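You operate a simulated robot arm through the tools that you are given. There is no shell and no other tool.

Carry out the task below with a simulated robot arm. There is one attempt and no reset: what you move stays moved.

## Task
Set the controls near the side table. At the end: the green roller screw is turned to slack; the thumb screw of the sliding collar is turned to slack; the orange roller screw is turned to slack; the gauge lever is set to down; whatever was shut is shut again. Leave all else as you found it, and nothing knocked over. The gauge lever goes to its stop.

Only the result counts: the job must be done as asked and must still hold three seconds after the hand-in. Knocking over, shifting, dropping, spilling or breaking anything else fails it.

## Robot
A 7-joint arm with a two-finger parallel gripper, fixed in place. Base frame: the origin is at the foot of the arm, x ahead of it, y to its left, z up; the work surface is at about z = 800. Readings come in mm, rad, newtons and seconds.
Its first joint turns from -2.897 to 2.897 rad. Payload 4.4 kg.
The TCP is the grasp point between the finger pads, 23 mm short of the fingertips. In the tool frame z runs along the fingers and y along their closing line. Largest opening 94 mm; finger width 38, thickness 10; the body of the gripper, 54 by 96 mm, starts 39 mm behind the TCP.
Orientation is that of the tool frame in the base frame, as a unit quaternion [x, y, z, w]. With the fingers straight down and closing along the base's y, the tool's x points along the base's -x, its y along +y and its z along -z.

## Interface
- The arm moves only by the tool play_rows. Its argument "commands" is text: rows parted by semicolons, each of 7 numbers parted by spaces: the shift along the tool's x, y, z in units of 50 mm (1.0 is 50 mm), then the turn, a rotation vector about the tool's x, y, z in units of 5 degrees (1.0 is 5 degrees), then the finger opening in mm, from 0 to 94. In form: x y z ax ay az grip; .... A call has 1 to 20 rows; each row shifts and turns the commanded pose from where the row before left it, along the tool's axes as they then stand. A call with a number of a shift or a turn outside -1 to 1 is refused whole. Rows are played at 5 a second. More than 50 mm and 0.15 rad between two rows, or a gripper value outside its range, and nothing of the call is played. Where a pose cannot be reached the arm comes as near as it can. A force on the tool above 40 N (or 10 N above the force at the start of the call, whichever is more), or a blocked arm, ends the call early, and 0.2 s more pass. Each finger travels about 72 mm/s and halts on what it meets, pressing with about 24 N; the grip force reading is that of the motor and also rises with nothing between the fingers. The clock runs only during rows and for 0.2 s after the last one: add rows that do not move to give the fingers time. It gives the time, the measured TCP pose, the force on the tool (base axes), the opening and the grip force at its end, in the units of the frame above (readings bear some noise), with the torque about the TCP (base axes, N m) and any sound that the robot's microphone picked up.
- Cameras (640 x 400 px; columns grow to the right, rows downward): "scene" is fixed at [50.6, -500, 1553.3]; the picture's right is [0.68, -0.73, 0.00], its down [-0.12, -0.11, -0.99] and it looks along [0.72, 0.68, -0.16] (base axes); focal length 309 px, centre (320, 200). "wrist" rides on the gripper at [86, 16, -74] in the tool frame; the picture's right is [-0.18, 0.98, 0.00], its down [-0.58, -0.11, -0.81] and it looks along [-0.79, -0.15, 0.59] (tool axes); focal length 243 px, centre (320, 200). There is no depth. A picture from a camera that has moved, and an enlarged one, comes with that camera's place and axes in the base frame and with its lens.
- grab_frame(camera): a new picture of that camera. The clock stands still meanwhile.
- inspect(camera, box): a new picture of the part [left, top, right, bottom] of that camera's present view, enlarged. The clock stands still meanwhile.
- finish_job(): hands the job in; it is judged then, once.

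Places have to be worked out from the pictures, the camera data and where the tool is seen. Open the gripper and draw the arm clear of the work before you hand the job in, unless the task says otherwise.

The tools are called after "Request:" as a command line: name --argument value ..., lists and objects as JSON in quotes. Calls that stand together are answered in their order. play_rows: Moves the arm, as the interface text tells. Its arguments: {"type":"object","properties":{"commands":{"type":"string"}},"required":["commands"]} The other tools are called the same way: grab_frame (camera) takes a picture; inspect (camera, box) takes an enlarged picture of a part of a camera's view; finish_job () hands the job in.

At the start:

```text
t: 0.0
eef_pos: [552.6, 234.4, 1578.7]
tcp_rot: [0.0, 1.0, 0.001, 0.001]
contact_force: [-0.5, -0.1, 1.1]
torque: [0.0, 0.0, -0.02]
gripper_width: 94.2
grasp_force: 0.0
```

scene: 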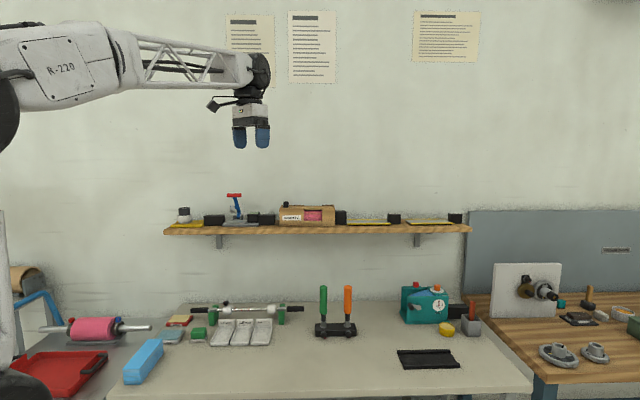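
wrist: 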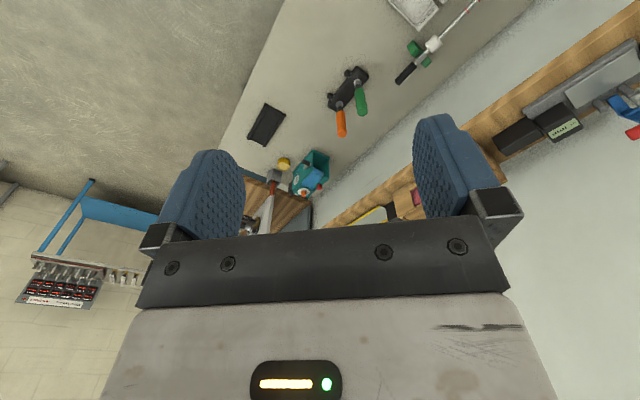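

I start by looking at the scene in enlarged views to find the posted notes, the controls and the side table.

Request:
inspect --camera "scene" --box '[220, 5, 345, 90]'

Request:
inspect --camera "scene" --box '[405, 5, 485, 70]'

Request:
inspect --camera "scene" --box '[160, 280, 320, 380]'

Request:
inspect --camera "scene" --box '[300, 270, 490, 390]'

Request:
inspect --camera "scene" --box '[470, 240, 640, 390]'

Request:
inspect --camera "scene" --box '[160, 185, 320, 250]'

Request:
inspect --camera "scene" --box '[310, 190, 480, 250]'

Request:
inspect --camera "scene" --box '[0, 250, 180, 400]'

```text
4.71 times, centred on (282, 48) of scene
camera zoom: at [50.6, -500.0, 1553.3], right [0.68, -0.73, 0.0], down [-0.12, -0.11, -0.99], along [0.72, 0.68, -0.16], focal length 1455 px, centre (496, 918)
```

zoom: 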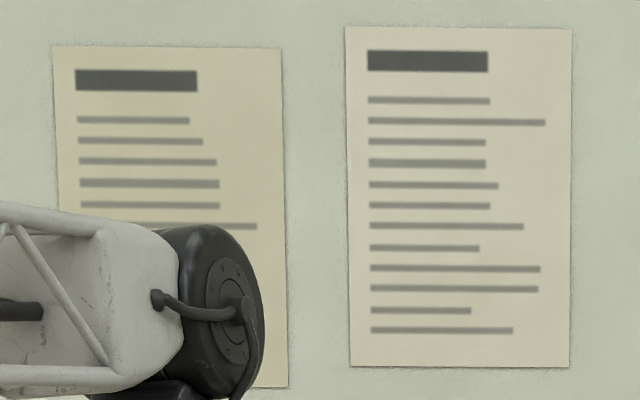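

```text
6.15 times, centred on (445, 38) of scene
camera zoom: at [50.6, -500.0, 1553.3], right [0.68, -0.73, 0.0], down [-0.12, -0.11, -0.99], along [0.72, 0.68, -0.16], focal length 1902 px, centre (-449, 1200)
```

zoom: 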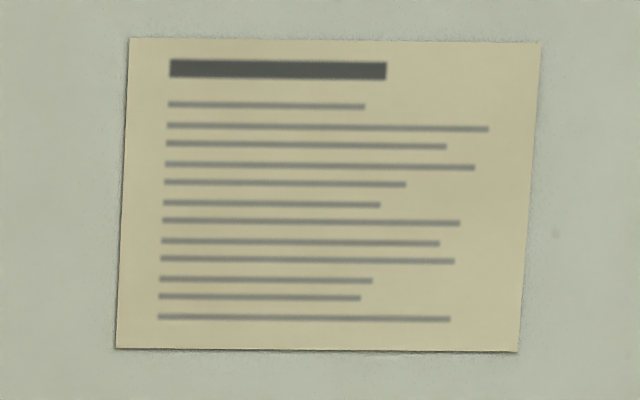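

```text
4.00 times, centred on (240, 330) of scene
camera zoom: at [50.6, -500.0, 1553.3], right [0.68, -0.73, 0.0], down [-0.12, -0.11, -0.99], along [0.72, 0.68, -0.16], focal length 1236 px, centre (640, -320)
```

zoom: 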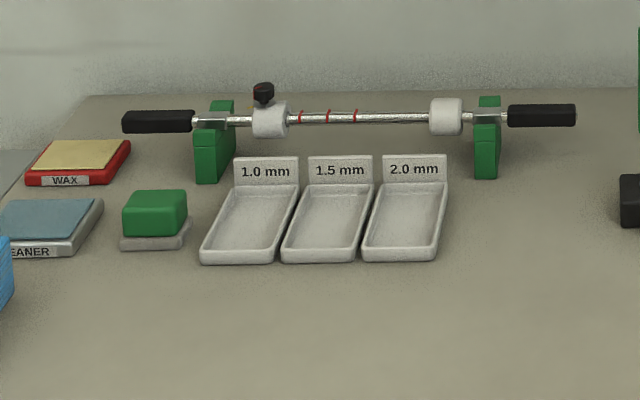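

```text
3.33 times, centred on (395, 330) of scene
camera zoom: at [50.6, -500.0, 1553.3], right [0.68, -0.73, 0.0], down [-0.12, -0.11, -0.99], along [0.72, 0.68, -0.16], focal length 1030 px, centre (70, -233)
```

zoom: 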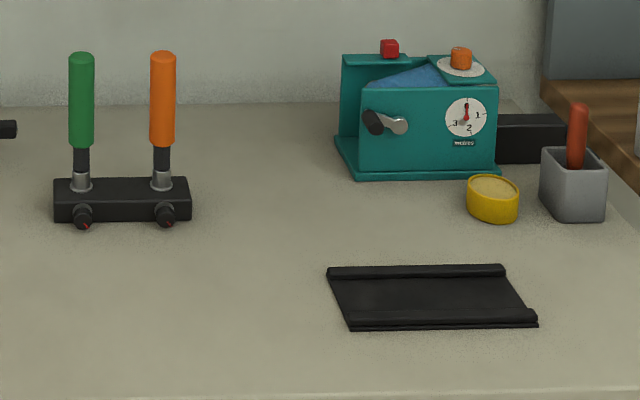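

```text
2.67 times, centred on (555, 315) of scene
camera zoom: at [50.6, -500.0, 1553.3], right [0.68, -0.73, 0.0], down [-0.12, -0.11, -0.99], along [0.72, 0.68, -0.16], focal length 824 px, centre (-307, -107)
```

zoom: 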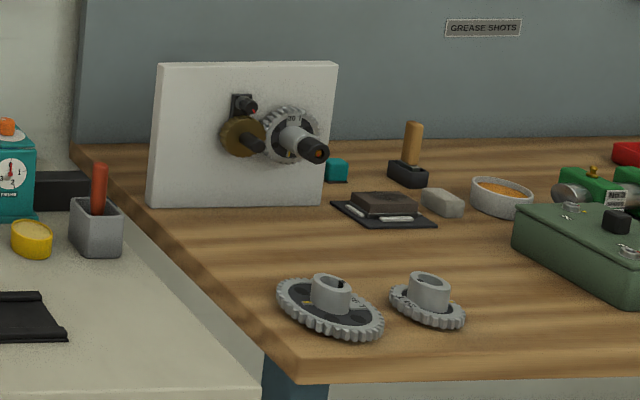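

```text
4.00 times, centred on (240, 218) of scene
camera zoom: at [50.6, -500.0, 1553.3], right [0.68, -0.73, 0.0], down [-0.12, -0.11, -0.99], along [0.72, 0.68, -0.16], focal length 1236 px, centre (640, 130)
```

zoom: 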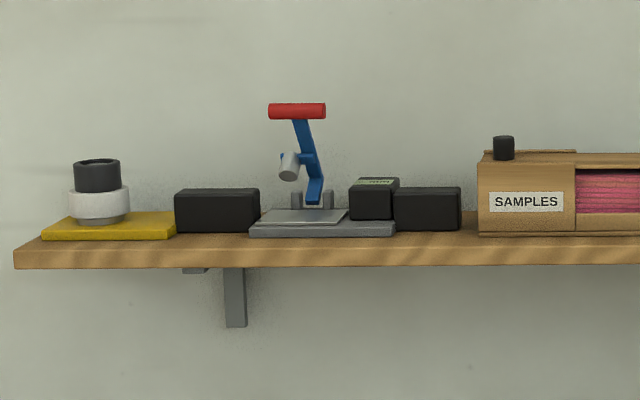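

```text
3.76 times, centred on (395, 220) of scene
camera zoom: at [50.6, -500.0, 1553.3], right [0.68, -0.73, 0.0], down [-0.12, -0.11, -0.99], along [0.72, 0.68, -0.16], focal length 1164 px, centre (38, 125)
```

zoom: 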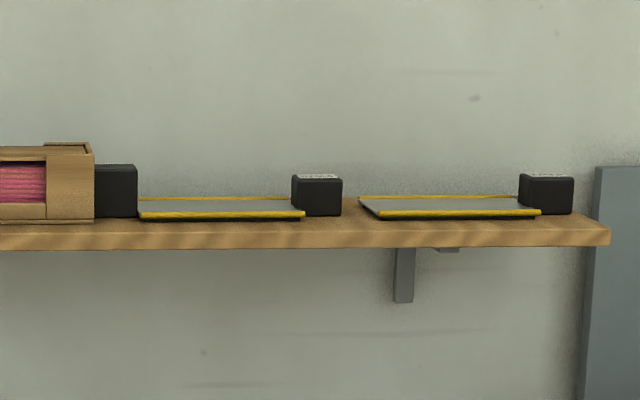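

```text
2.67 times, centred on (90, 325) of scene
camera zoom: at [50.6, -500.0, 1553.3], right [0.68, -0.73, 0.0], down [-0.12, -0.11, -0.99], along [0.72, 0.68, -0.16], focal length 824 px, centre (933, -133)
```

zoom: 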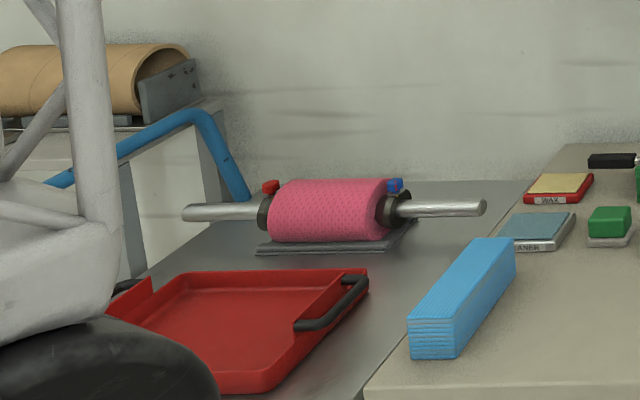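

Zooming in further on the candidate controls.

Request:
inspect --camera "scene" --box '[396, 278, 460, 328]'

Request:
inspect --camera "scene" --box '[308, 280, 364, 345]'

Request:
inspect --camera "scene" --box '[205, 292, 309, 330]'

Request:
inspect --camera "scene" --box '[215, 185, 265, 232]'

Request:
inspect --camera "scene" --box '[495, 255, 570, 325]'

Request:
inspect --camera "scene" --box '[550, 285, 640, 375]'

Request:
inspect --camera "scene" --box '[275, 195, 350, 235]'

Request:
inspect --camera "wrist" --box '[230, 0, 530, 230]'

```text
8.00 times, centred on (428, 303) of scene
camera zoom: at [50.6, -500.0, 1553.3], right [0.68, -0.73, 0.0], down [-0.12, -0.11, -0.99], along [0.72, 0.68, -0.16], focal length 2473 px, centre (-544, -624)
```

zoom: 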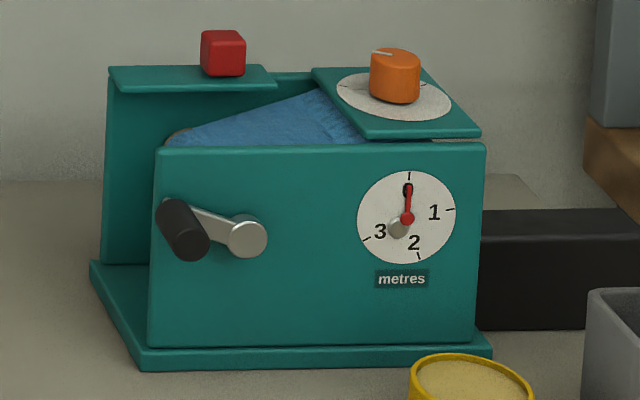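

```text
6.15 times, centred on (336, 312) of scene
camera zoom: at [50.6, -500.0, 1553.3], right [0.68, -0.73, 0.0], down [-0.12, -0.11, -0.99], along [0.72, 0.68, -0.16], focal length 1902 px, centre (222, -492)
```

zoom: 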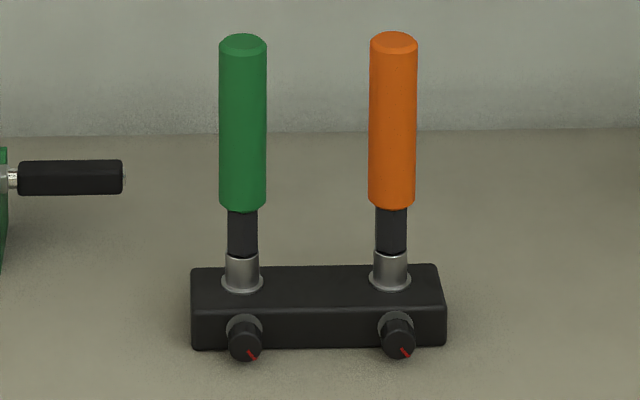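

```text
6.15 times, centred on (257, 311) of scene
camera zoom: at [50.6, -500.0, 1553.3], right [0.68, -0.73, 0.0], down [-0.12, -0.11, -0.99], along [0.72, 0.68, -0.16], focal length 1902 px, centre (708, -483)
```

zoom: 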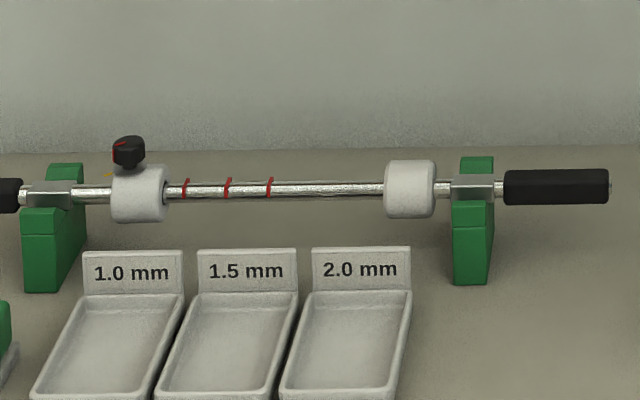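

```text
8.51 times, centred on (240, 208) of scene
camera zoom: at [50.6, -500.0, 1553.3], right [0.68, -0.73, 0.0], down [-0.12, -0.11, -0.99], along [0.72, 0.68, -0.16], focal length 2631 px, centre (1001, 128)
```

zoom: 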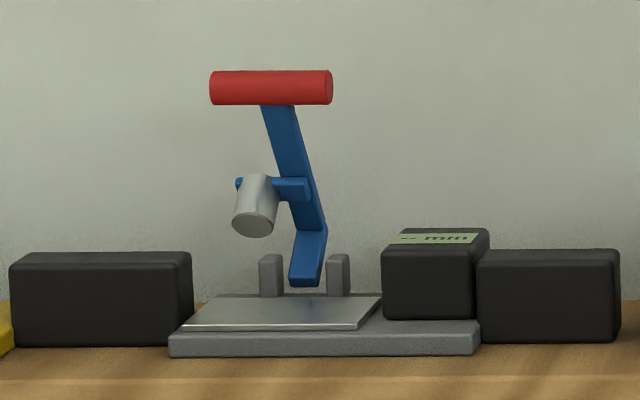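

```text
5.71 times, centred on (532, 290) of scene
camera zoom: at [50.6, -500.0, 1553.3], right [0.68, -0.73, 0.0], down [-0.12, -0.11, -0.99], along [0.72, 0.68, -0.16], focal length 1766 px, centre (-894, -314)
```

zoom: 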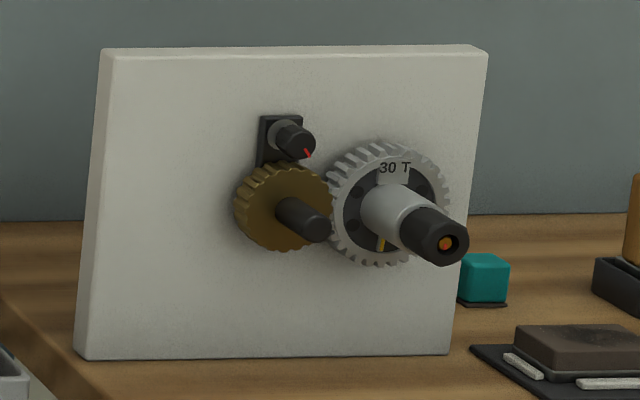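

```text
4.44 times, centred on (595, 330) of scene
camera zoom: at [50.6, -500.0, 1553.3], right [0.68, -0.73, 0.0], down [-0.12, -0.11, -0.99], along [0.72, 0.68, -0.16], focal length 1374 px, centre (-902, -378)
```

zoom: 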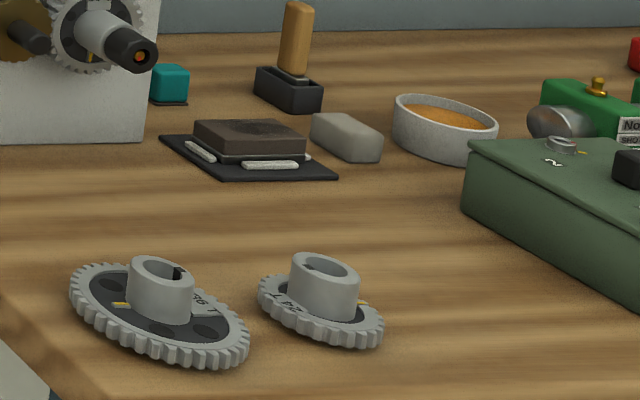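

```text
8.53 times, centred on (312, 215) of scene
camera zoom: at [50.6, -500.0, 1553.3], right [0.68, -0.73, 0.0], down [-0.12, -0.11, -0.99], along [0.72, 0.68, -0.16], focal length 2638 px, centre (384, 72)
```

zoom: 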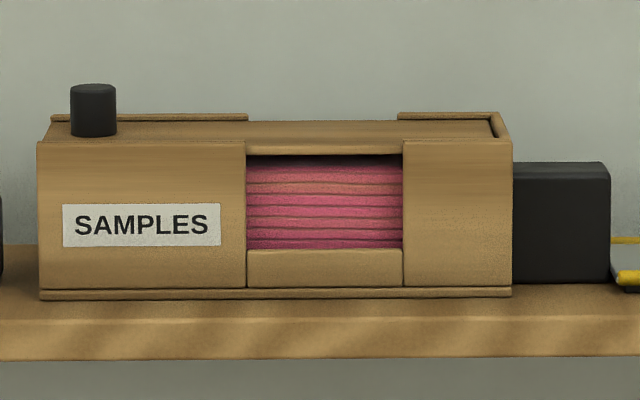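

```text
1.74 times, centred on (380, 115) of wrist
camera zoom: at [466.8, 251.4, 1653.4], right [0.18, 0.98, 0.0], down [0.58, -0.11, 0.81], along [0.79, -0.15, -0.59], focal length 422 px, centre (216, 348)
```

zoom: 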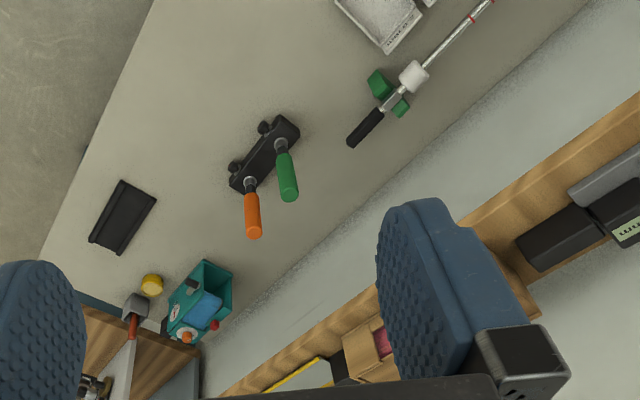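

The gauge with the red-handled blue lever (display "mm") sits on the shelf; the two roller screws are on the black block; the thumb screw is on the white collar of the bar. I yaw the tool about 45° so the wrist camera faces the wall and come down a bit for a better look.

Request:
play_rows --commands "0 0 0 0 0 -1 94;0 0 0 0 0 -1 94;0 0 0 0 0 -1 94;0 0 0 0 0 -1 94;0 0 0 0 0 -1 94;0 0 0 0 0 -1 94;0 0 0 0 0 -1 94;0 0 0 0 0 -1 94;0 0 0 0 0 -1 94;-0.31 0.28 0.695 0 0 0 94;-0.31 0.28 0.695 0 0 0 94;-0.31 0.28 0.695 0 0 0 94;-0.31 0.28 0.695 0 0 0 94;-0.31 0.28 0.695 0 0 0 94;-0.31 0.28 0.695 0 0 0 94;-0.31 0.28 0.695 0 0 0 94;-0.31 0.28 0.695 0 0 0 94"

Request:
grab_frame --camera "wrist"

Request:
grab_frame --camera "scene"

```text
t: 3.6
eef_pos: [560.0, 400.8, 1302.0]
tcp_rot: [-0.383, 0.924, 0.001, 0.001]
contact_force: [-0.1, -0.5, 0.6]
torque: [0.01, 0.02, -0.05]
gripper_width: 94.2
grasp_force: 0.0
```

```text
taken
camera wrist: at [488.1, 352.1, 1375.9], right [-0.56, 0.83, 0.0], down [0.49, 0.33, 0.81], along [0.67, 0.46, -0.59], focal length 243 px, centre (320, 200)
```

wrist: 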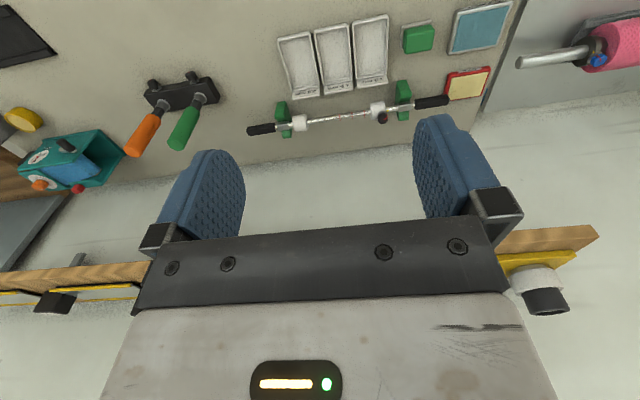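

```text
taken
```

scene: 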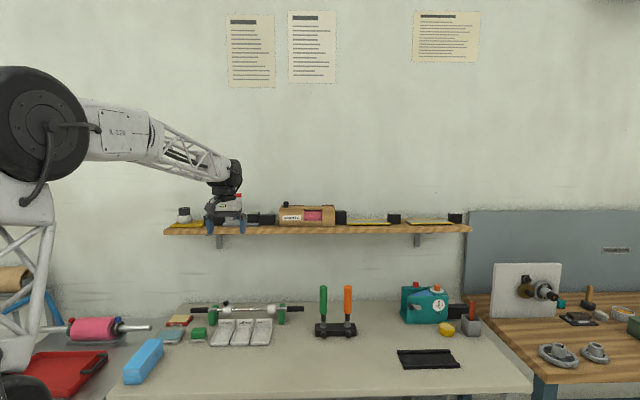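

The view now covers bench and bar. I zoom in on the bar's collar, the roller block, and the bench from the wrist.

Request:
inspect --camera "wrist" --box '[340, 60, 460, 140]'

Request:
inspect --camera "wrist" --box '[110, 60, 240, 160]'

Request:
inspect --camera "wrist" --box '[240, 80, 460, 150]'

Request:
inspect --camera "scene" --box '[210, 295, 250, 320]'

Request:
inspect --camera "scene" --box '[312, 318, 362, 343]'

```text
5.00 times, centred on (400, 100) of wrist
camera zoom: at [488.1, 352.1, 1375.9], right [-0.56, 0.83, 0.0], down [0.49, 0.33, 0.81], along [0.67, 0.46, -0.59], focal length 1213 px, centre (-80, 700)
```

zoom: 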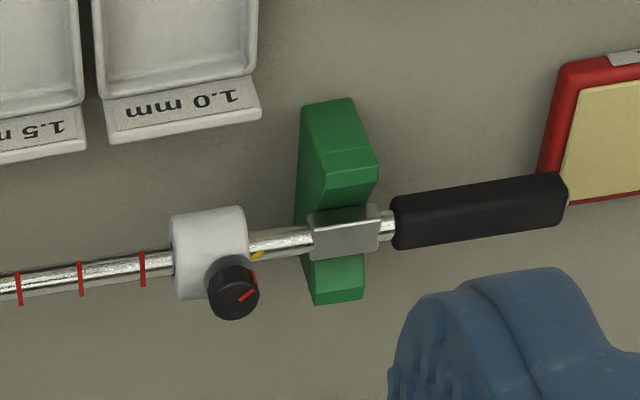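

```text
4.00 times, centred on (175, 110) of wrist
camera zoom: at [488.1, 352.1, 1375.9], right [-0.56, 0.83, 0.0], down [0.49, 0.33, 0.81], along [0.67, 0.46, -0.59], focal length 970 px, centre (900, 560)
```

zoom: 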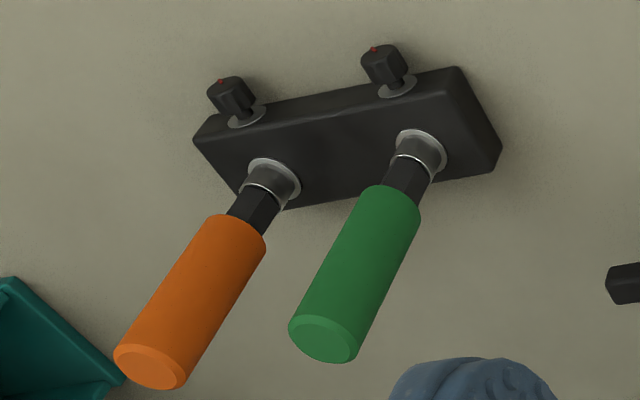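

```text
2.91 times, centred on (350, 115) of wrist
camera zoom: at [488.1, 352.1, 1375.9], right [-0.56, 0.83, 0.0], down [0.49, 0.33, 0.81], along [0.67, 0.46, -0.59], focal length 706 px, centre (233, 447)
```

zoom: 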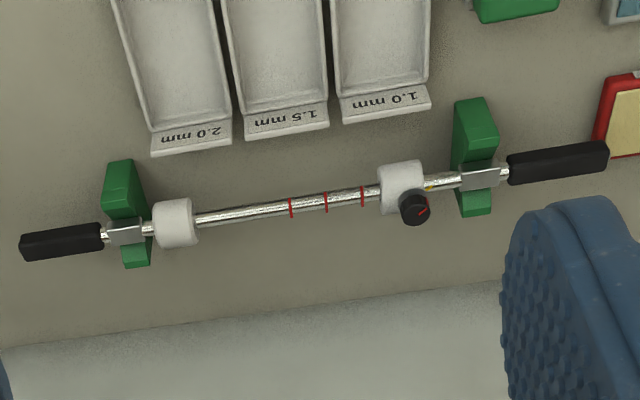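

```text
16.00 times, centred on (230, 308) of scene
camera zoom: at [50.6, -500.0, 1553.3], right [0.68, -0.73, 0.0], down [-0.12, -0.11, -0.99], along [0.72, 0.68, -0.16], focal length 4946 px, centre (1760, -1520)
```

zoom: 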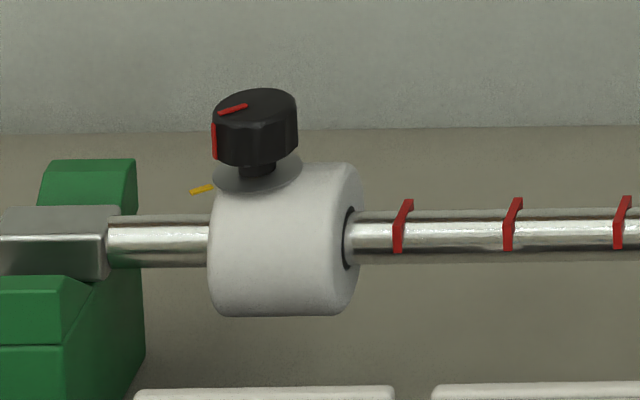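

```text
12.80 times, centred on (337, 330) of scene
camera zoom: at [50.6, -500.0, 1553.3], right [0.68, -0.73, 0.0], down [-0.12, -0.11, -0.99], along [0.72, 0.68, -0.16], focal length 3957 px, centre (102, -1470)
```

zoom: 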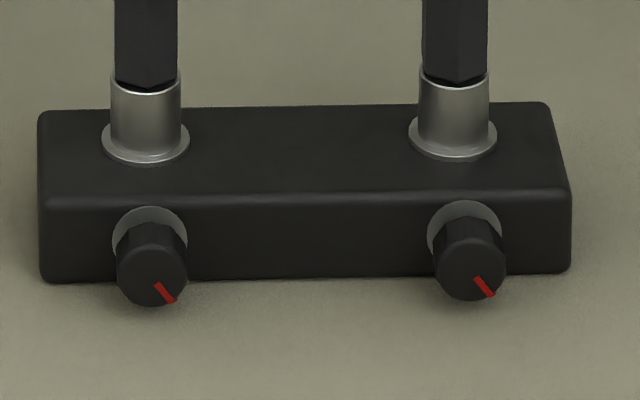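

The thumb screw appears near (688, 663, 893), the roller screws near (881, 266, 822) and (951, 198, 822). Now I raise the arm so that the wrist camera can see the gauge on the shelf between the fingers.

Request:
play_rows --commands "0.243 0.04 -0.926 0 0 0 94;0.243 0.04 -0.926 0 0 0 94;0.243 0.04 -0.926 0 0 0 94;0.243 0.04 -0.926 0 0 0 94;0.243 0.04 -0.926 0 0 0 94;0.243 0.04 -0.926 0 0 0 94;0.243 0.04 -0.926 0 0 0 94"

Request:
grab_frame --camera "wrist"

```text
t: 5.2
eef_pos: [494.9, 355.0, 1627.3]
tcp_rot: [-0.383, 0.924, 0.0, -0.001]
contact_force: [1.0, 0.7, -1.6]
torque: [0.0, 0.0, -0.02]
gripper_width: 93.8
grasp_force: 0.2
```

```text
taken
camera wrist: at [422.3, 306.2, 1702.0], right [-0.56, 0.83, 0.0], down [0.49, 0.34, 0.8], along [0.66, 0.45, -0.59], focal length 243 px, centre (320, 200)
```

wrist: 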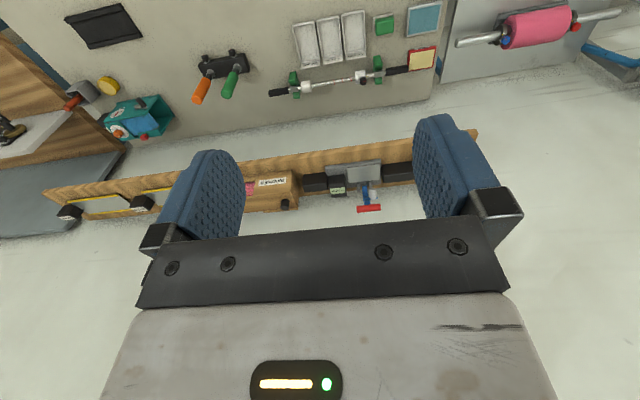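

Request:
inspect --camera "wrist" --box '[300, 140, 420, 220]'

Request:
inspect --camera "wrist" --box '[340, 50, 400, 95]'

Request:
inspect --camera "scene" --box '[220, 190, 260, 230]'

```text
5.00 times, centred on (360, 180) of wrist
camera zoom: at [422.3, 306.2, 1702.0], right [-0.56, 0.83, 0.0], down [0.49, 0.34, 0.8], along [0.66, 0.45, -0.59], focal length 1213 px, centre (120, 300)
```

zoom: 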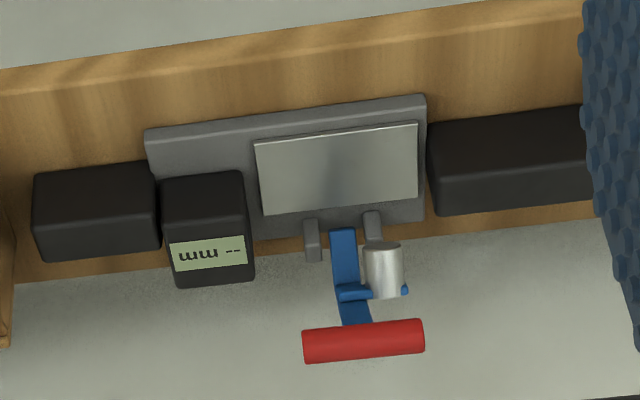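

```text
8.89 times, centred on (370, 72) of wrist
camera zoom: at [422.3, 306.2, 1702.0], right [-0.56, 0.83, 0.0], down [0.49, 0.34, 0.8], along [0.66, 0.45, -0.59], focal length 2157 px, centre (-124, 1333)
```

zoom: 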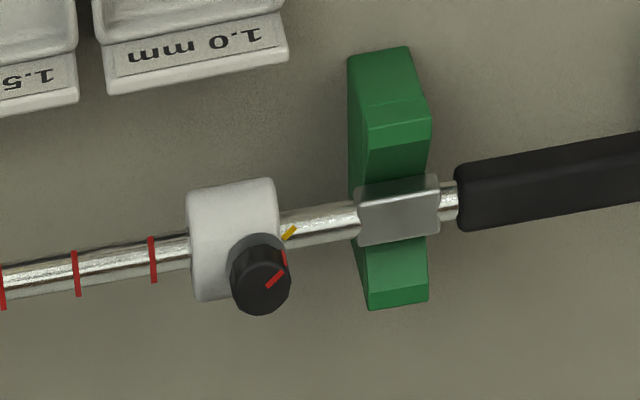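

```text
10.00 times, centred on (240, 210) of scene
camera zoom: at [50.6, -500.0, 1553.3], right [0.68, -0.73, 0.0], down [-0.12, -0.11, -0.99], along [0.72, 0.68, -0.16], focal length 3091 px, centre (1120, 100)
```

zoom: 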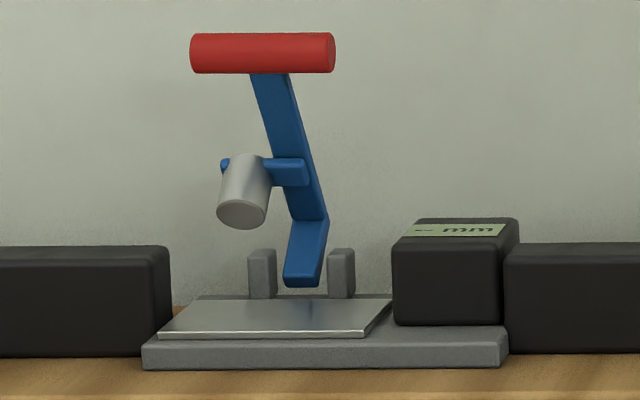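

The gauge lever handle is around (774, 697, 1354) with its hinge near (801, 720, 1250), so it swings forward and down. First the thumb screw: I descend in front of the shelf to look at it from nearer.

Request:
play_rows --commands "-0.332 0.135 0.878 0 0 0 94;-0.332 0.135 0.878 0 0 0 94;-0.332 0.135 0.878 0 0 0 94;-0.332 0.135 0.878 0 0 0 94;-0.332 0.135 0.878 0 0 0 94;-0.332 0.135 0.878 0 0 0 94;-0.332 0.135 0.878 0 0 0 94;-0.332 0.135 0.878 0 0 0 94;-0.332 0.135 0.878 0 0 0 94;-0.332 0.135 0.878 0 0 0 94;-0.332 0.135 0.878 0 0 0 94;-0.332 0.135 0.878 0 0 0 94"

Request:
grab_frame --camera "wrist"

Request:
grab_frame --camera "scene"

```text
t: 7.8
eef_pos: [577.4, 550.8, 1094.2]
tcp_rot: [-0.383, 0.924, 0.0, 0.0]
contact_force: [0.1, 0.2, 1.0]
torque: [-0.01, -0.01, -0.02]
gripper_width: 94.0
grasp_force: 0.1
```

```text
taken
camera wrist: at [503.8, 501.8, 1169.2], right [-0.56, 0.83, 0.0], down [0.49, 0.33, 0.81], along [0.67, 0.46, -0.59], focal length 243 px, centre (320, 200)
```

wrist: 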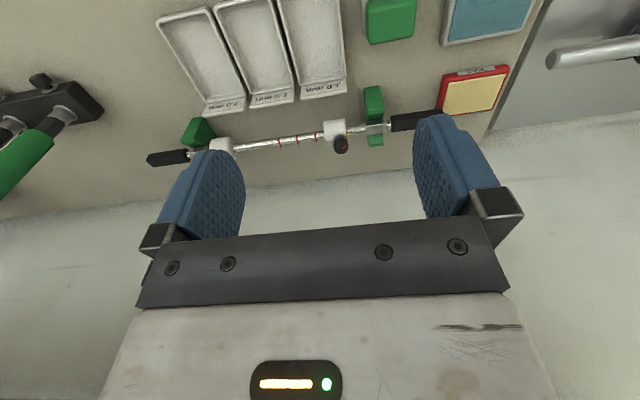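

```text
taken
```

scene: 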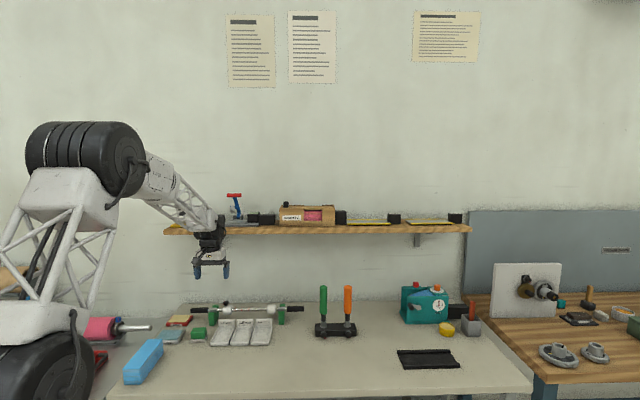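

Request:
inspect --camera "wrist" --box '[300, 105, 390, 165]'

Request:
inspect --camera "scene" --box '[185, 295, 310, 360]'

```text
6.67 times, centred on (345, 135) of wrist
camera zoom: at [503.8, 501.8, 1169.2], right [-0.56, 0.83, 0.0], down [0.49, 0.33, 0.81], along [0.67, 0.46, -0.59], focal length 1618 px, centre (153, 633)
```

zoom: 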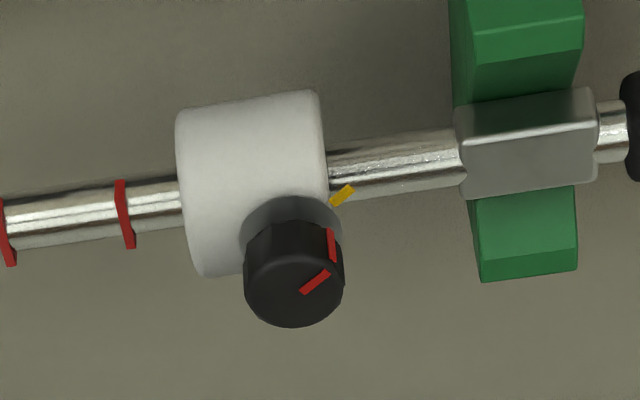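

```text
5.12 times, centred on (248, 328) of scene
camera zoom: at [50.6, -500.0, 1553.3], right [0.68, -0.73, 0.0], down [-0.12, -0.11, -0.99], along [0.72, 0.68, -0.16], focal length 1583 px, centre (691, -453)
```

zoom: 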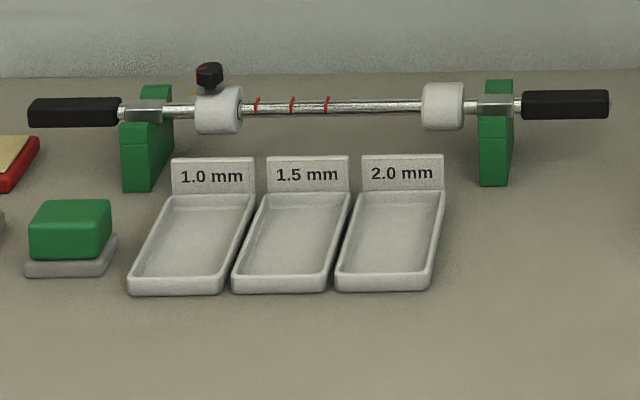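

Triangulated thumb-screw centre ≈ (687, 662, 895), diameter ≈ 22 mm, collar top ≈ 884. I move above it with a moderate opening and check alignment.

Request:
play_rows --commands "-0.624 0.007 0.536 0 0 0 50;-0.624 0.007 0.536 0 0 0 50;-0.624 0.007 0.536 0 0 0 50;-0.624 0.007 0.536 0 0 0 50;-0.624 0.007 0.536 0 0 0 50;0 0 0 0 0 0 50"

Request:
inspect --camera "scene" --box '[190, 250, 270, 320]'

Request:
grab_frame --camera "wrist"

Request:
grab_frame --camera "scene"

```text
t: 9.2
eef_pos: [683.6, 663.9, 962.2]
tcp_rot: [-0.383, 0.924, 0.0, 0.0]
contact_force: [-0.2, -0.1, 0.5]
torque: [0.0, 0.01, 0.04]
gripper_width: 50.2
grasp_force: 0.0
```

```text
5.71 times, centred on (230, 285) of scene
camera zoom: at [50.6, -500.0, 1553.3], right [0.68, -0.73, 0.0], down [-0.12, -0.11, -0.99], along [0.72, 0.68, -0.16], focal length 1766 px, centre (834, -286)
```

zoom: 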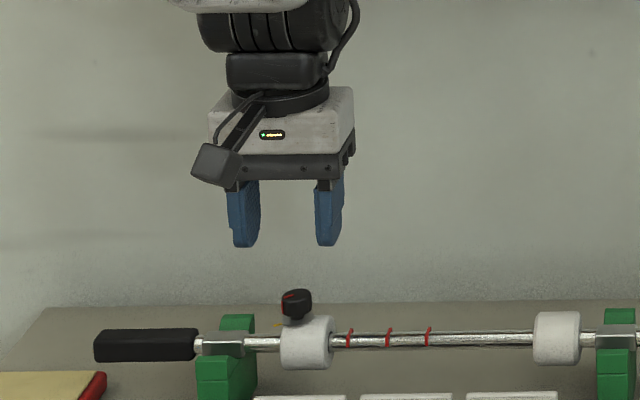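

```text
taken
camera wrist: at [611.7, 614.5, 1037.4], right [-0.56, 0.83, 0.0], down [0.49, 0.33, 0.81], along [0.67, 0.46, -0.59], focal length 243 px, centre (320, 200)
```

wrist: 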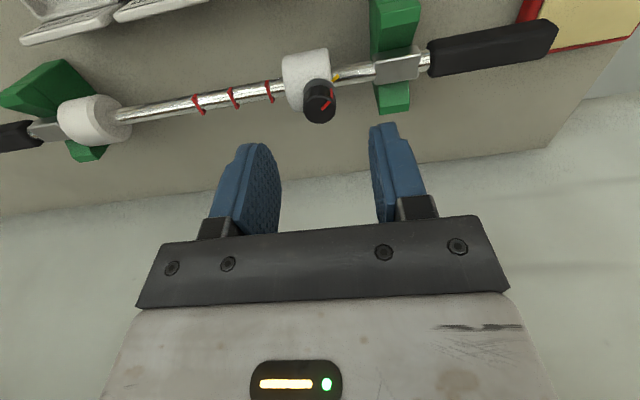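

```text
taken
```

scene: 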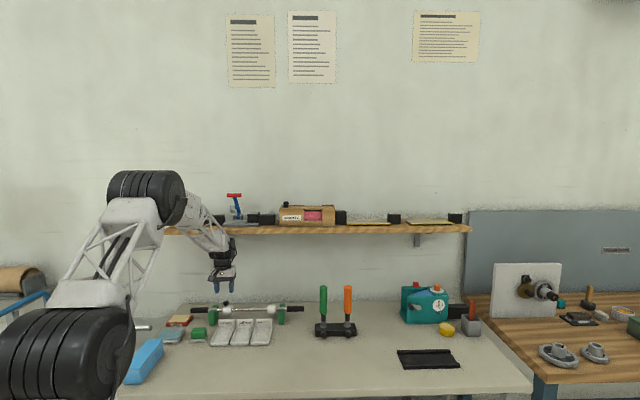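

Request:
inspect --camera "wrist" --box '[270, 45, 360, 135]'

Request:
inspect --camera "scene" --box '[205, 285, 245, 312]'

```text
4.44 times, centred on (315, 90) of wrist
camera zoom: at [611.7, 614.5, 1037.4], right [-0.56, 0.83, 0.0], down [0.49, 0.33, 0.81], along [0.67, 0.46, -0.59], focal length 1078 px, centre (342, 689)
```

zoom: 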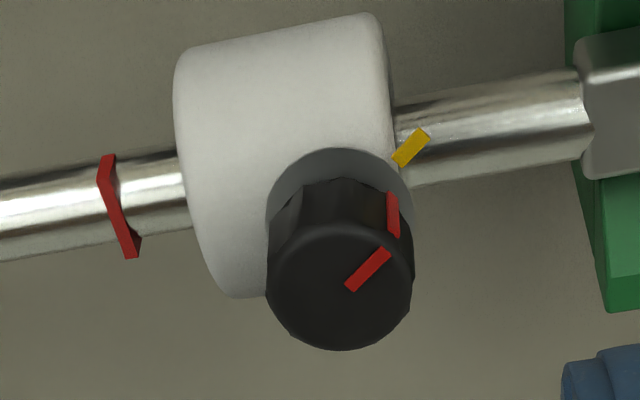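

```text
14.81 times, centred on (225, 298) of scene
camera zoom: at [50.6, -500.0, 1553.3], right [0.68, -0.73, 0.0], down [-0.12, -0.11, -0.99], along [0.72, 0.68, -0.16], focal length 4580 px, centre (1727, -1259)
```

zoom: 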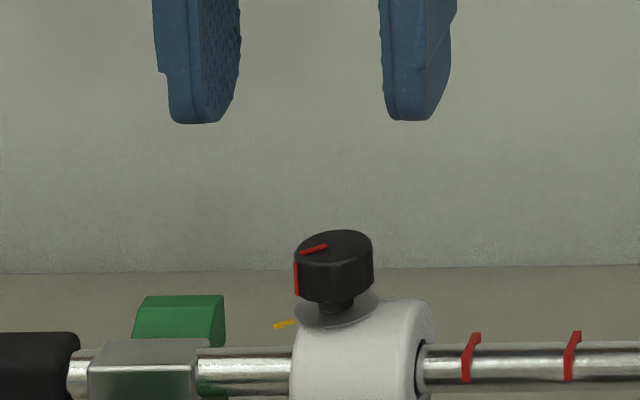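

Wrist and scene estimates agree to within a few mm (knob around f-axis 953–957, TCP nearly centred). I lower to knob level with the fingers still well open, to check centring directly.

Request:
play_rows --commands "0 -0.02 0.45 0 0 0 50;0 0 0.45 0 0 0 50;0 0 0 0 0 0 50"

Request:
inspect --camera "scene" --box '[205, 275, 255, 315]'

Request:
inspect --camera "wrist" --box '[200, 60, 440, 220]'

```text
t: 10.0
eef_pos: [686.1, 662.8, 918.2]
tcp_rot: [-0.383, 0.924, 0.0, 0.0]
contact_force: [-0.7, -0.6, 0.8]
torque: [0.02, 0.03, 0.0]
gripper_width: 50.0
grasp_force: 0.0
```

```text
10.00 times, centred on (230, 295) of scene
camera zoom: at [50.6, -500.0, 1553.3], right [0.68, -0.73, 0.0], down [-0.12, -0.11, -0.99], along [0.72, 0.68, -0.16], focal length 3091 px, centre (1220, -750)
```

zoom: 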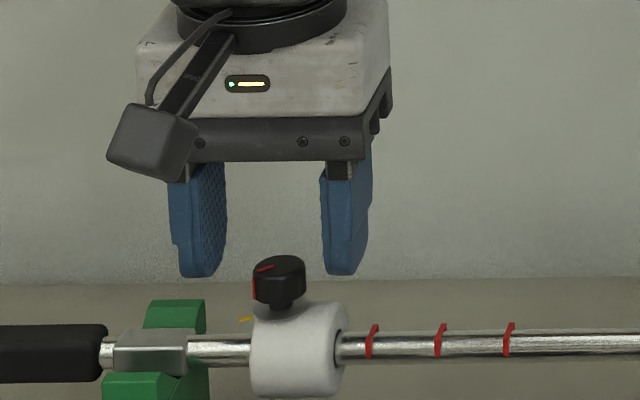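

```text
2.50 times, centred on (320, 140) of wrist
camera zoom: at [613.5, 613.0, 993.8], right [-0.56, 0.83, 0.0], down [0.49, 0.33, 0.81], along [0.67, 0.46, -0.59], focal length 606 px, centre (320, 350)
```

zoom: 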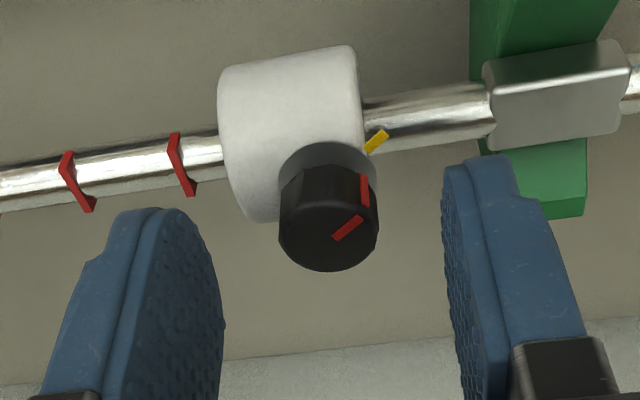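

I need a sharper fix; I zoom strongly on the knob's red mark in both cameras to triangulate the same physical points.

Request:
inspect --camera "scene" --box '[223, 290, 243, 302]'

Request:
inspect --camera "wrist" --box '[296, 112, 352, 172]'

Request:
inspect --camera "scene" --box '[214, 270, 246, 296]'

```text
16.00 times, centred on (233, 296) of scene
camera zoom: at [50.6, -500.0, 1553.3], right [0.68, -0.73, 0.0], down [-0.12, -0.11, -0.99], along [0.72, 0.68, -0.16], focal length 4946 px, centre (1712, -1336)
```

zoom: 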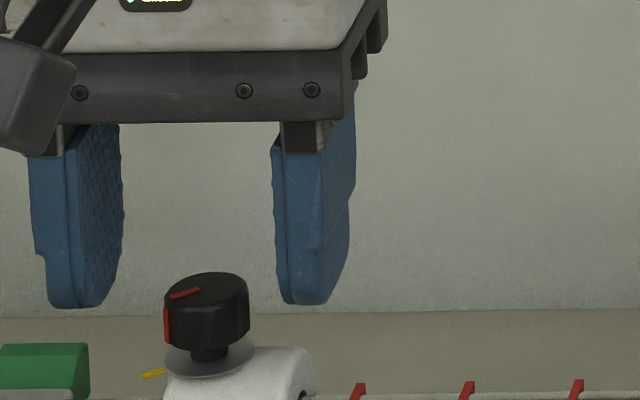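

```text
6.67 times, centred on (324, 142) of wrist
camera zoom: at [613.5, 613.0, 993.8], right [-0.56, 0.83, 0.0], down [0.49, 0.33, 0.81], along [0.67, 0.46, -0.59], focal length 1618 px, centre (293, 587)
```

zoom: 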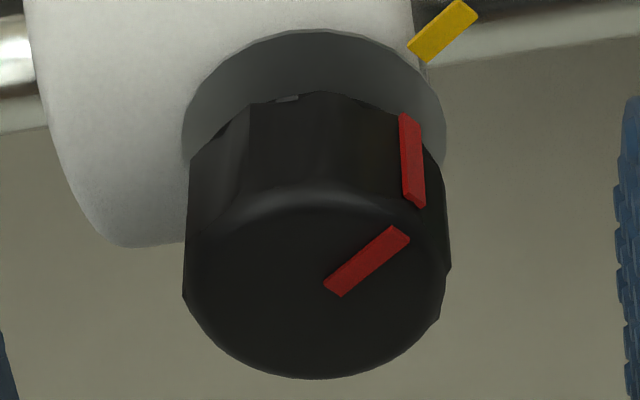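

```text
15.38 times, centred on (230, 283) of scene
camera zoom: at [50.6, -500.0, 1553.3], right [0.68, -0.73, 0.0], down [-0.12, -0.11, -0.99], along [0.72, 0.68, -0.16], focal length 4756 px, centre (1705, -1077)
```

zoom: 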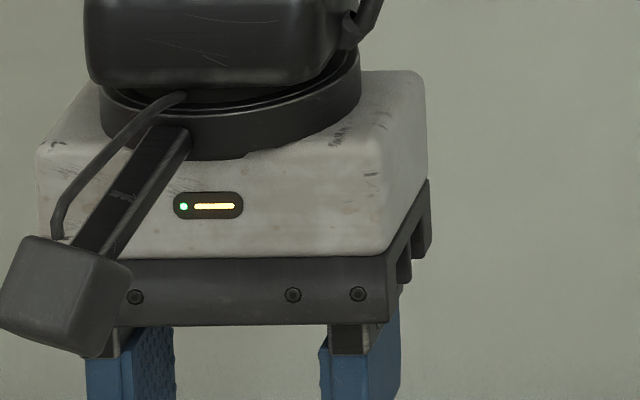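

Best fit: knob centre at about f=956 (along the wall normal), r≈16.5, top z≈900. I shift 3 mm toward the wall, lower 7 mm and close in stages while watching the side force.

Request:
play_rows --commands "-0.06 0 0.14 0 0 0 50;0 0 0 0 0 0 30;0 0 0 0 0 0 30;0 0 0 0 0 0 26;0 0 0 0 0 0 26"

Request:
inspect --camera "wrist" --box '[260, 90, 380, 190]'

Request:
inspect --camera "scene" --box '[215, 280, 247, 305]'

```text
t: 11.2
eef_pos: [686.8, 665.0, 910.5]
tcp_rot: [-0.383, 0.924, 0.0, 0.0]
contact_force: [0.4, -0.4, 0.1]
torque: [0.0, 0.0, -0.01]
gripper_width: 26.2
grasp_force: 0.0
```

```text
4.00 times, centred on (320, 140) of wrist
camera zoom: at [613.8, 615.0, 985.7], right [-0.56, 0.83, 0.0], down [0.49, 0.33, 0.81], along [0.67, 0.46, -0.59], focal length 970 px, centre (320, 440)
```

zoom: 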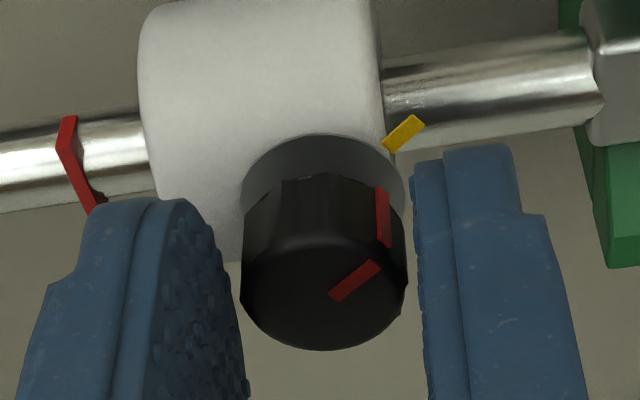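

```text
16.00 times, centred on (231, 292) of scene
camera zoom: at [50.6, -500.0, 1553.3], right [0.68, -0.73, 0.0], down [-0.12, -0.11, -0.99], along [0.72, 0.68, -0.16], focal length 4946 px, centre (1744, -1280)
```

zoom: 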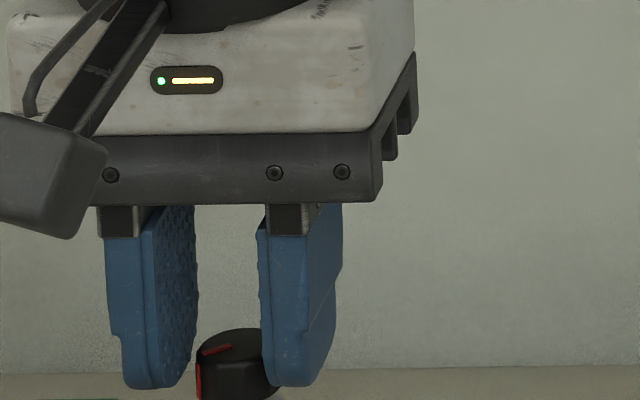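

Comparing gaps in both views, the knob sits ~7 mm further toward the wall and 1 mm to the right of the TCP, with its body about z 881–893. I shift there, lower 7 mm, and check again.

Request:
play_rows --commands "0 0 0 0 0 0 36;-0.14 -0.018 0 0 0 0 36;0 0 0.14 0 0 0 36;0 0 0 0 0 0 28;0 0 0 0 0 0 28"

Request:
inspect --camera "wrist" --box '[260, 90, 380, 190]'

Request:
inspect --camera "scene" --box '[215, 285, 247, 310]'

```text
t: 12.4
eef_pos: [692.6, 667.5, 905.3]
tcp_rot: [-0.383, 0.924, 0.0, 0.0]
contact_force: [0.7, 0.3, 0.5]
torque: [0.01, 0.04, 0.01]
gripper_width: 28.0
grasp_force: 0.1
```

```text
4.00 times, centred on (320, 140) of wrist
camera zoom: at [619.3, 618.4, 978.8], right [-0.56, 0.83, 0.0], down [0.49, 0.33, 0.81], along [0.67, 0.46, -0.59], focal length 970 px, centre (320, 440)
```

zoom: 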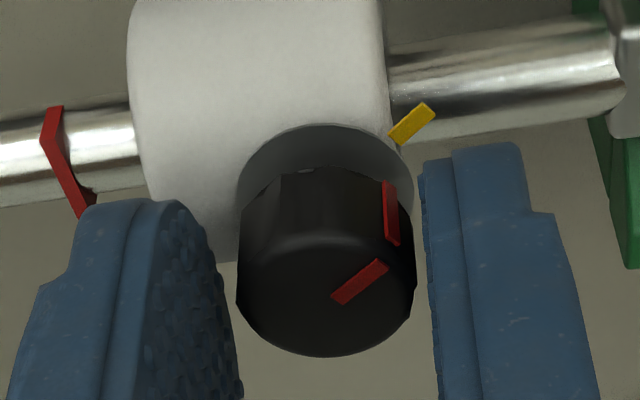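

```text
16.00 times, centred on (231, 298) of scene
camera zoom: at [50.6, -500.0, 1553.3], right [0.68, -0.73, 0.0], down [-0.12, -0.11, -0.99], along [0.72, 0.68, -0.16], focal length 4946 px, centre (1744, -1360)
```

zoom: 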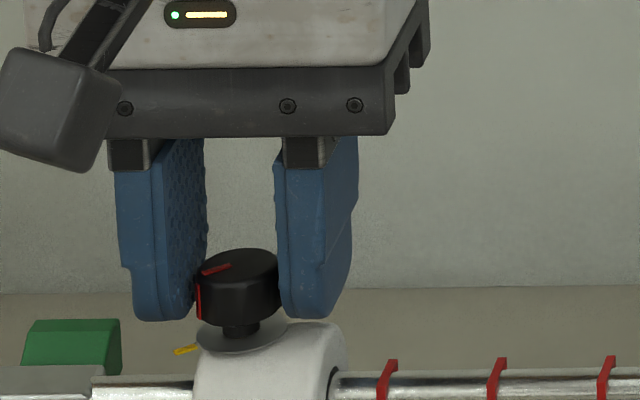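

Knob is now centred within about 1 mm in both views and the fingertips reach its bottom. I shift 0.6 mm left and close on it.

Request:
play_rows --commands "0 0.012 0 0 0 0 24;0 0 0 0 0 0 21;0 0 0 0 0 0 18;0 0 0 0 0 0 18"

Request:
inspect --camera "wrist" --box '[260, 90, 380, 190]'

```text
t: 13.4
eef_pos: [691.0, 668.9, 904.4]
tcp_rot: [-0.382, 0.924, 0.0, 0.0]
contact_force: [0.8, 0.3, 0.1]
torque: [0.16, 0.1, -0.05]
gripper_width: 21.1
grasp_force: 24.4
```

```text
4.00 times, centred on (320, 140) of wrist
camera zoom: at [618.7, 618.9, 978.9], right [-0.56, 0.83, 0.0], down [0.49, 0.33, 0.81], along [0.67, 0.46, -0.59], focal length 970 px, centre (320, 440)
```

zoom: 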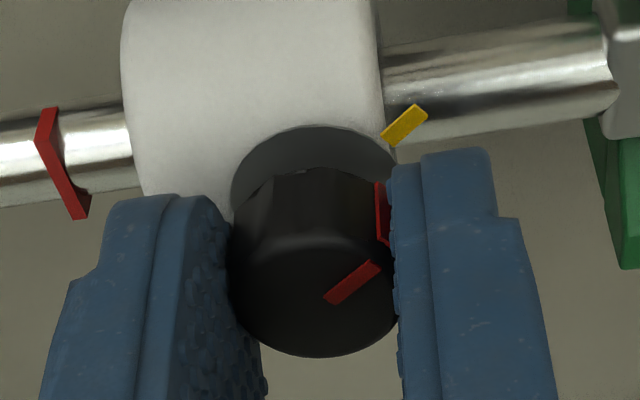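

Gripped cleanly with nearly no side force. I turn counter-clockwise (seen from above) by 30° and read torque and sound.

Request:
play_rows --commands "0 0 0 0 0 -1 18;0 0 0 0 0 -1 18;0 0 0 0 0 -1 18;0 0 0 0 0 -1 18;0 0 0 0 0 -1 18;0 0 0 0 0 -1 18"

Request:
inspect --camera "wrist" --box '[260, 90, 380, 190]'

Request:
inspect --camera "scene" --box '[205, 280, 255, 315]'

```text
t: 14.8
eef_pos: [691.4, 668.9, 905.0]
tcp_rot: [-0.609, 0.793, 0.0, 0.0]
contact_force: [0.9, -0.6, 0.3]
torque: [0.12, 0.1, -0.07]
gripper_width: 20.8
grasp_force: 24.1
```

```text
4.00 times, centred on (320, 140) of wrist
camera zoom: at [652.9, 589.0, 979.7], right [-0.9, 0.43, 0.0], down [0.26, 0.53, 0.81], along [0.35, 0.73, -0.59], focal length 970 px, centre (320, 440)
```

zoom: 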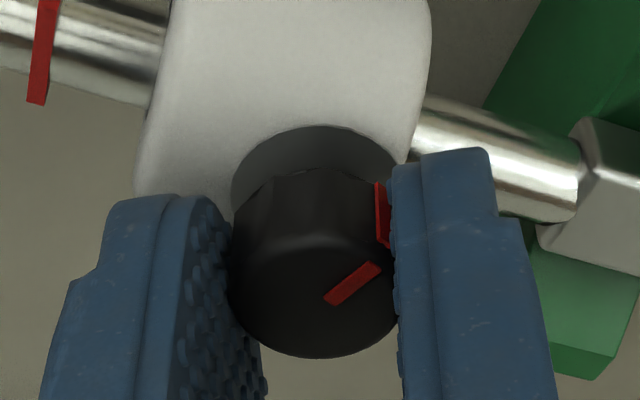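

```text
11.43 times, centred on (230, 298) of scene
camera zoom: at [50.6, -500.0, 1553.3], right [0.68, -0.73, 0.0], down [-0.12, -0.11, -0.99], along [0.72, 0.68, -0.16], focal length 3533 px, centre (1349, -914)
```

zoom: 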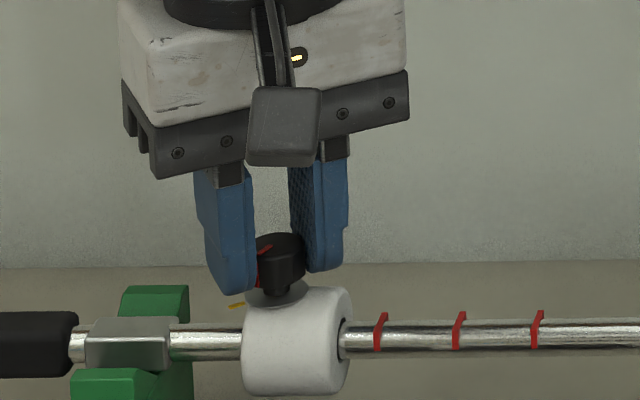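

The knob turned 30° along with the fingers with little torque and the collar stayed put. I continue counter-clockwise another 60°.

Request:
play_rows --commands "0 0 0 0 0 -1 18;0 0 0 0 0 -1 18;0 0 0 0 0 -1 18;0 0 0 0 0 -1 18;0 0 0 0 0 -1 18;0 0 0 0 0 -1 18;0 0 0 0 0 -1 18;0 0 0 0 0 -1 18;0 0 0 0 0 -1 18;0 0 0 0 0 -1 18;0 0 0 0 0 -1 18;0 0 0 0 0 -1 18"

Request:
inspect --camera "wrist" --box '[260, 90, 380, 190]'

Request:
inspect --camera "scene" --box '[205, 280, 255, 315]'

```text
t: 17.4
eef_pos: [690.8, 668.8, 905.6]
tcp_rot: [0.924, -0.382, 0.0, 0.001]
contact_force: [-0.3, 0.3, -0.4]
torque: [0.16, 0.18, -0.02]
gripper_width: 21.3
grasp_force: 23.9
```

```text
4.00 times, centred on (320, 140) of wrist
camera zoom: at [741.5, 596.0, 980.4], right [-0.82, -0.57, 0.0], down [-0.33, 0.49, 0.81], along [-0.46, 0.66, -0.59], focal length 970 px, centre (320, 440)
```

zoom: 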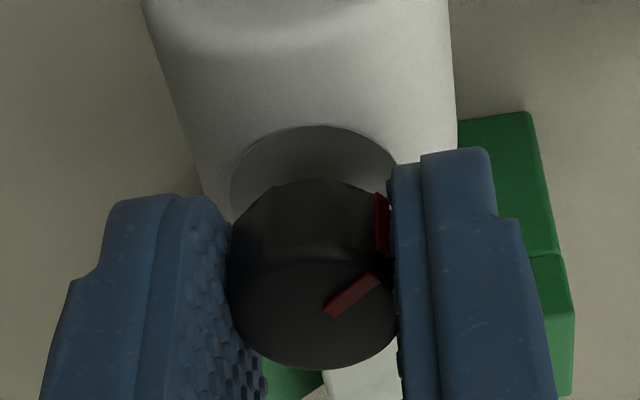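

```text
11.43 times, centred on (230, 298) of scene
camera zoom: at [50.6, -500.0, 1553.3], right [0.68, -0.73, 0.0], down [-0.12, -0.11, -0.99], along [0.72, 0.68, -0.16], focal length 3533 px, centre (1349, -914)
```

zoom: 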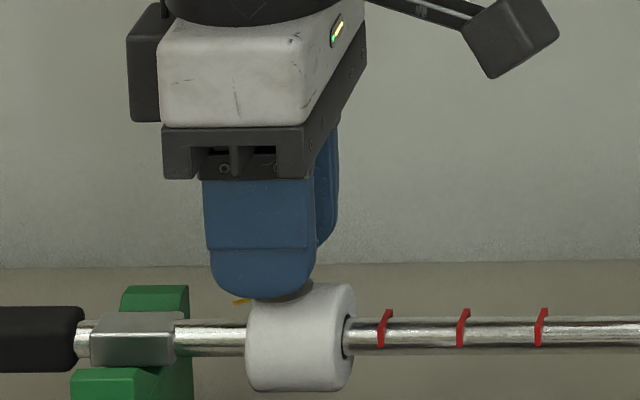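

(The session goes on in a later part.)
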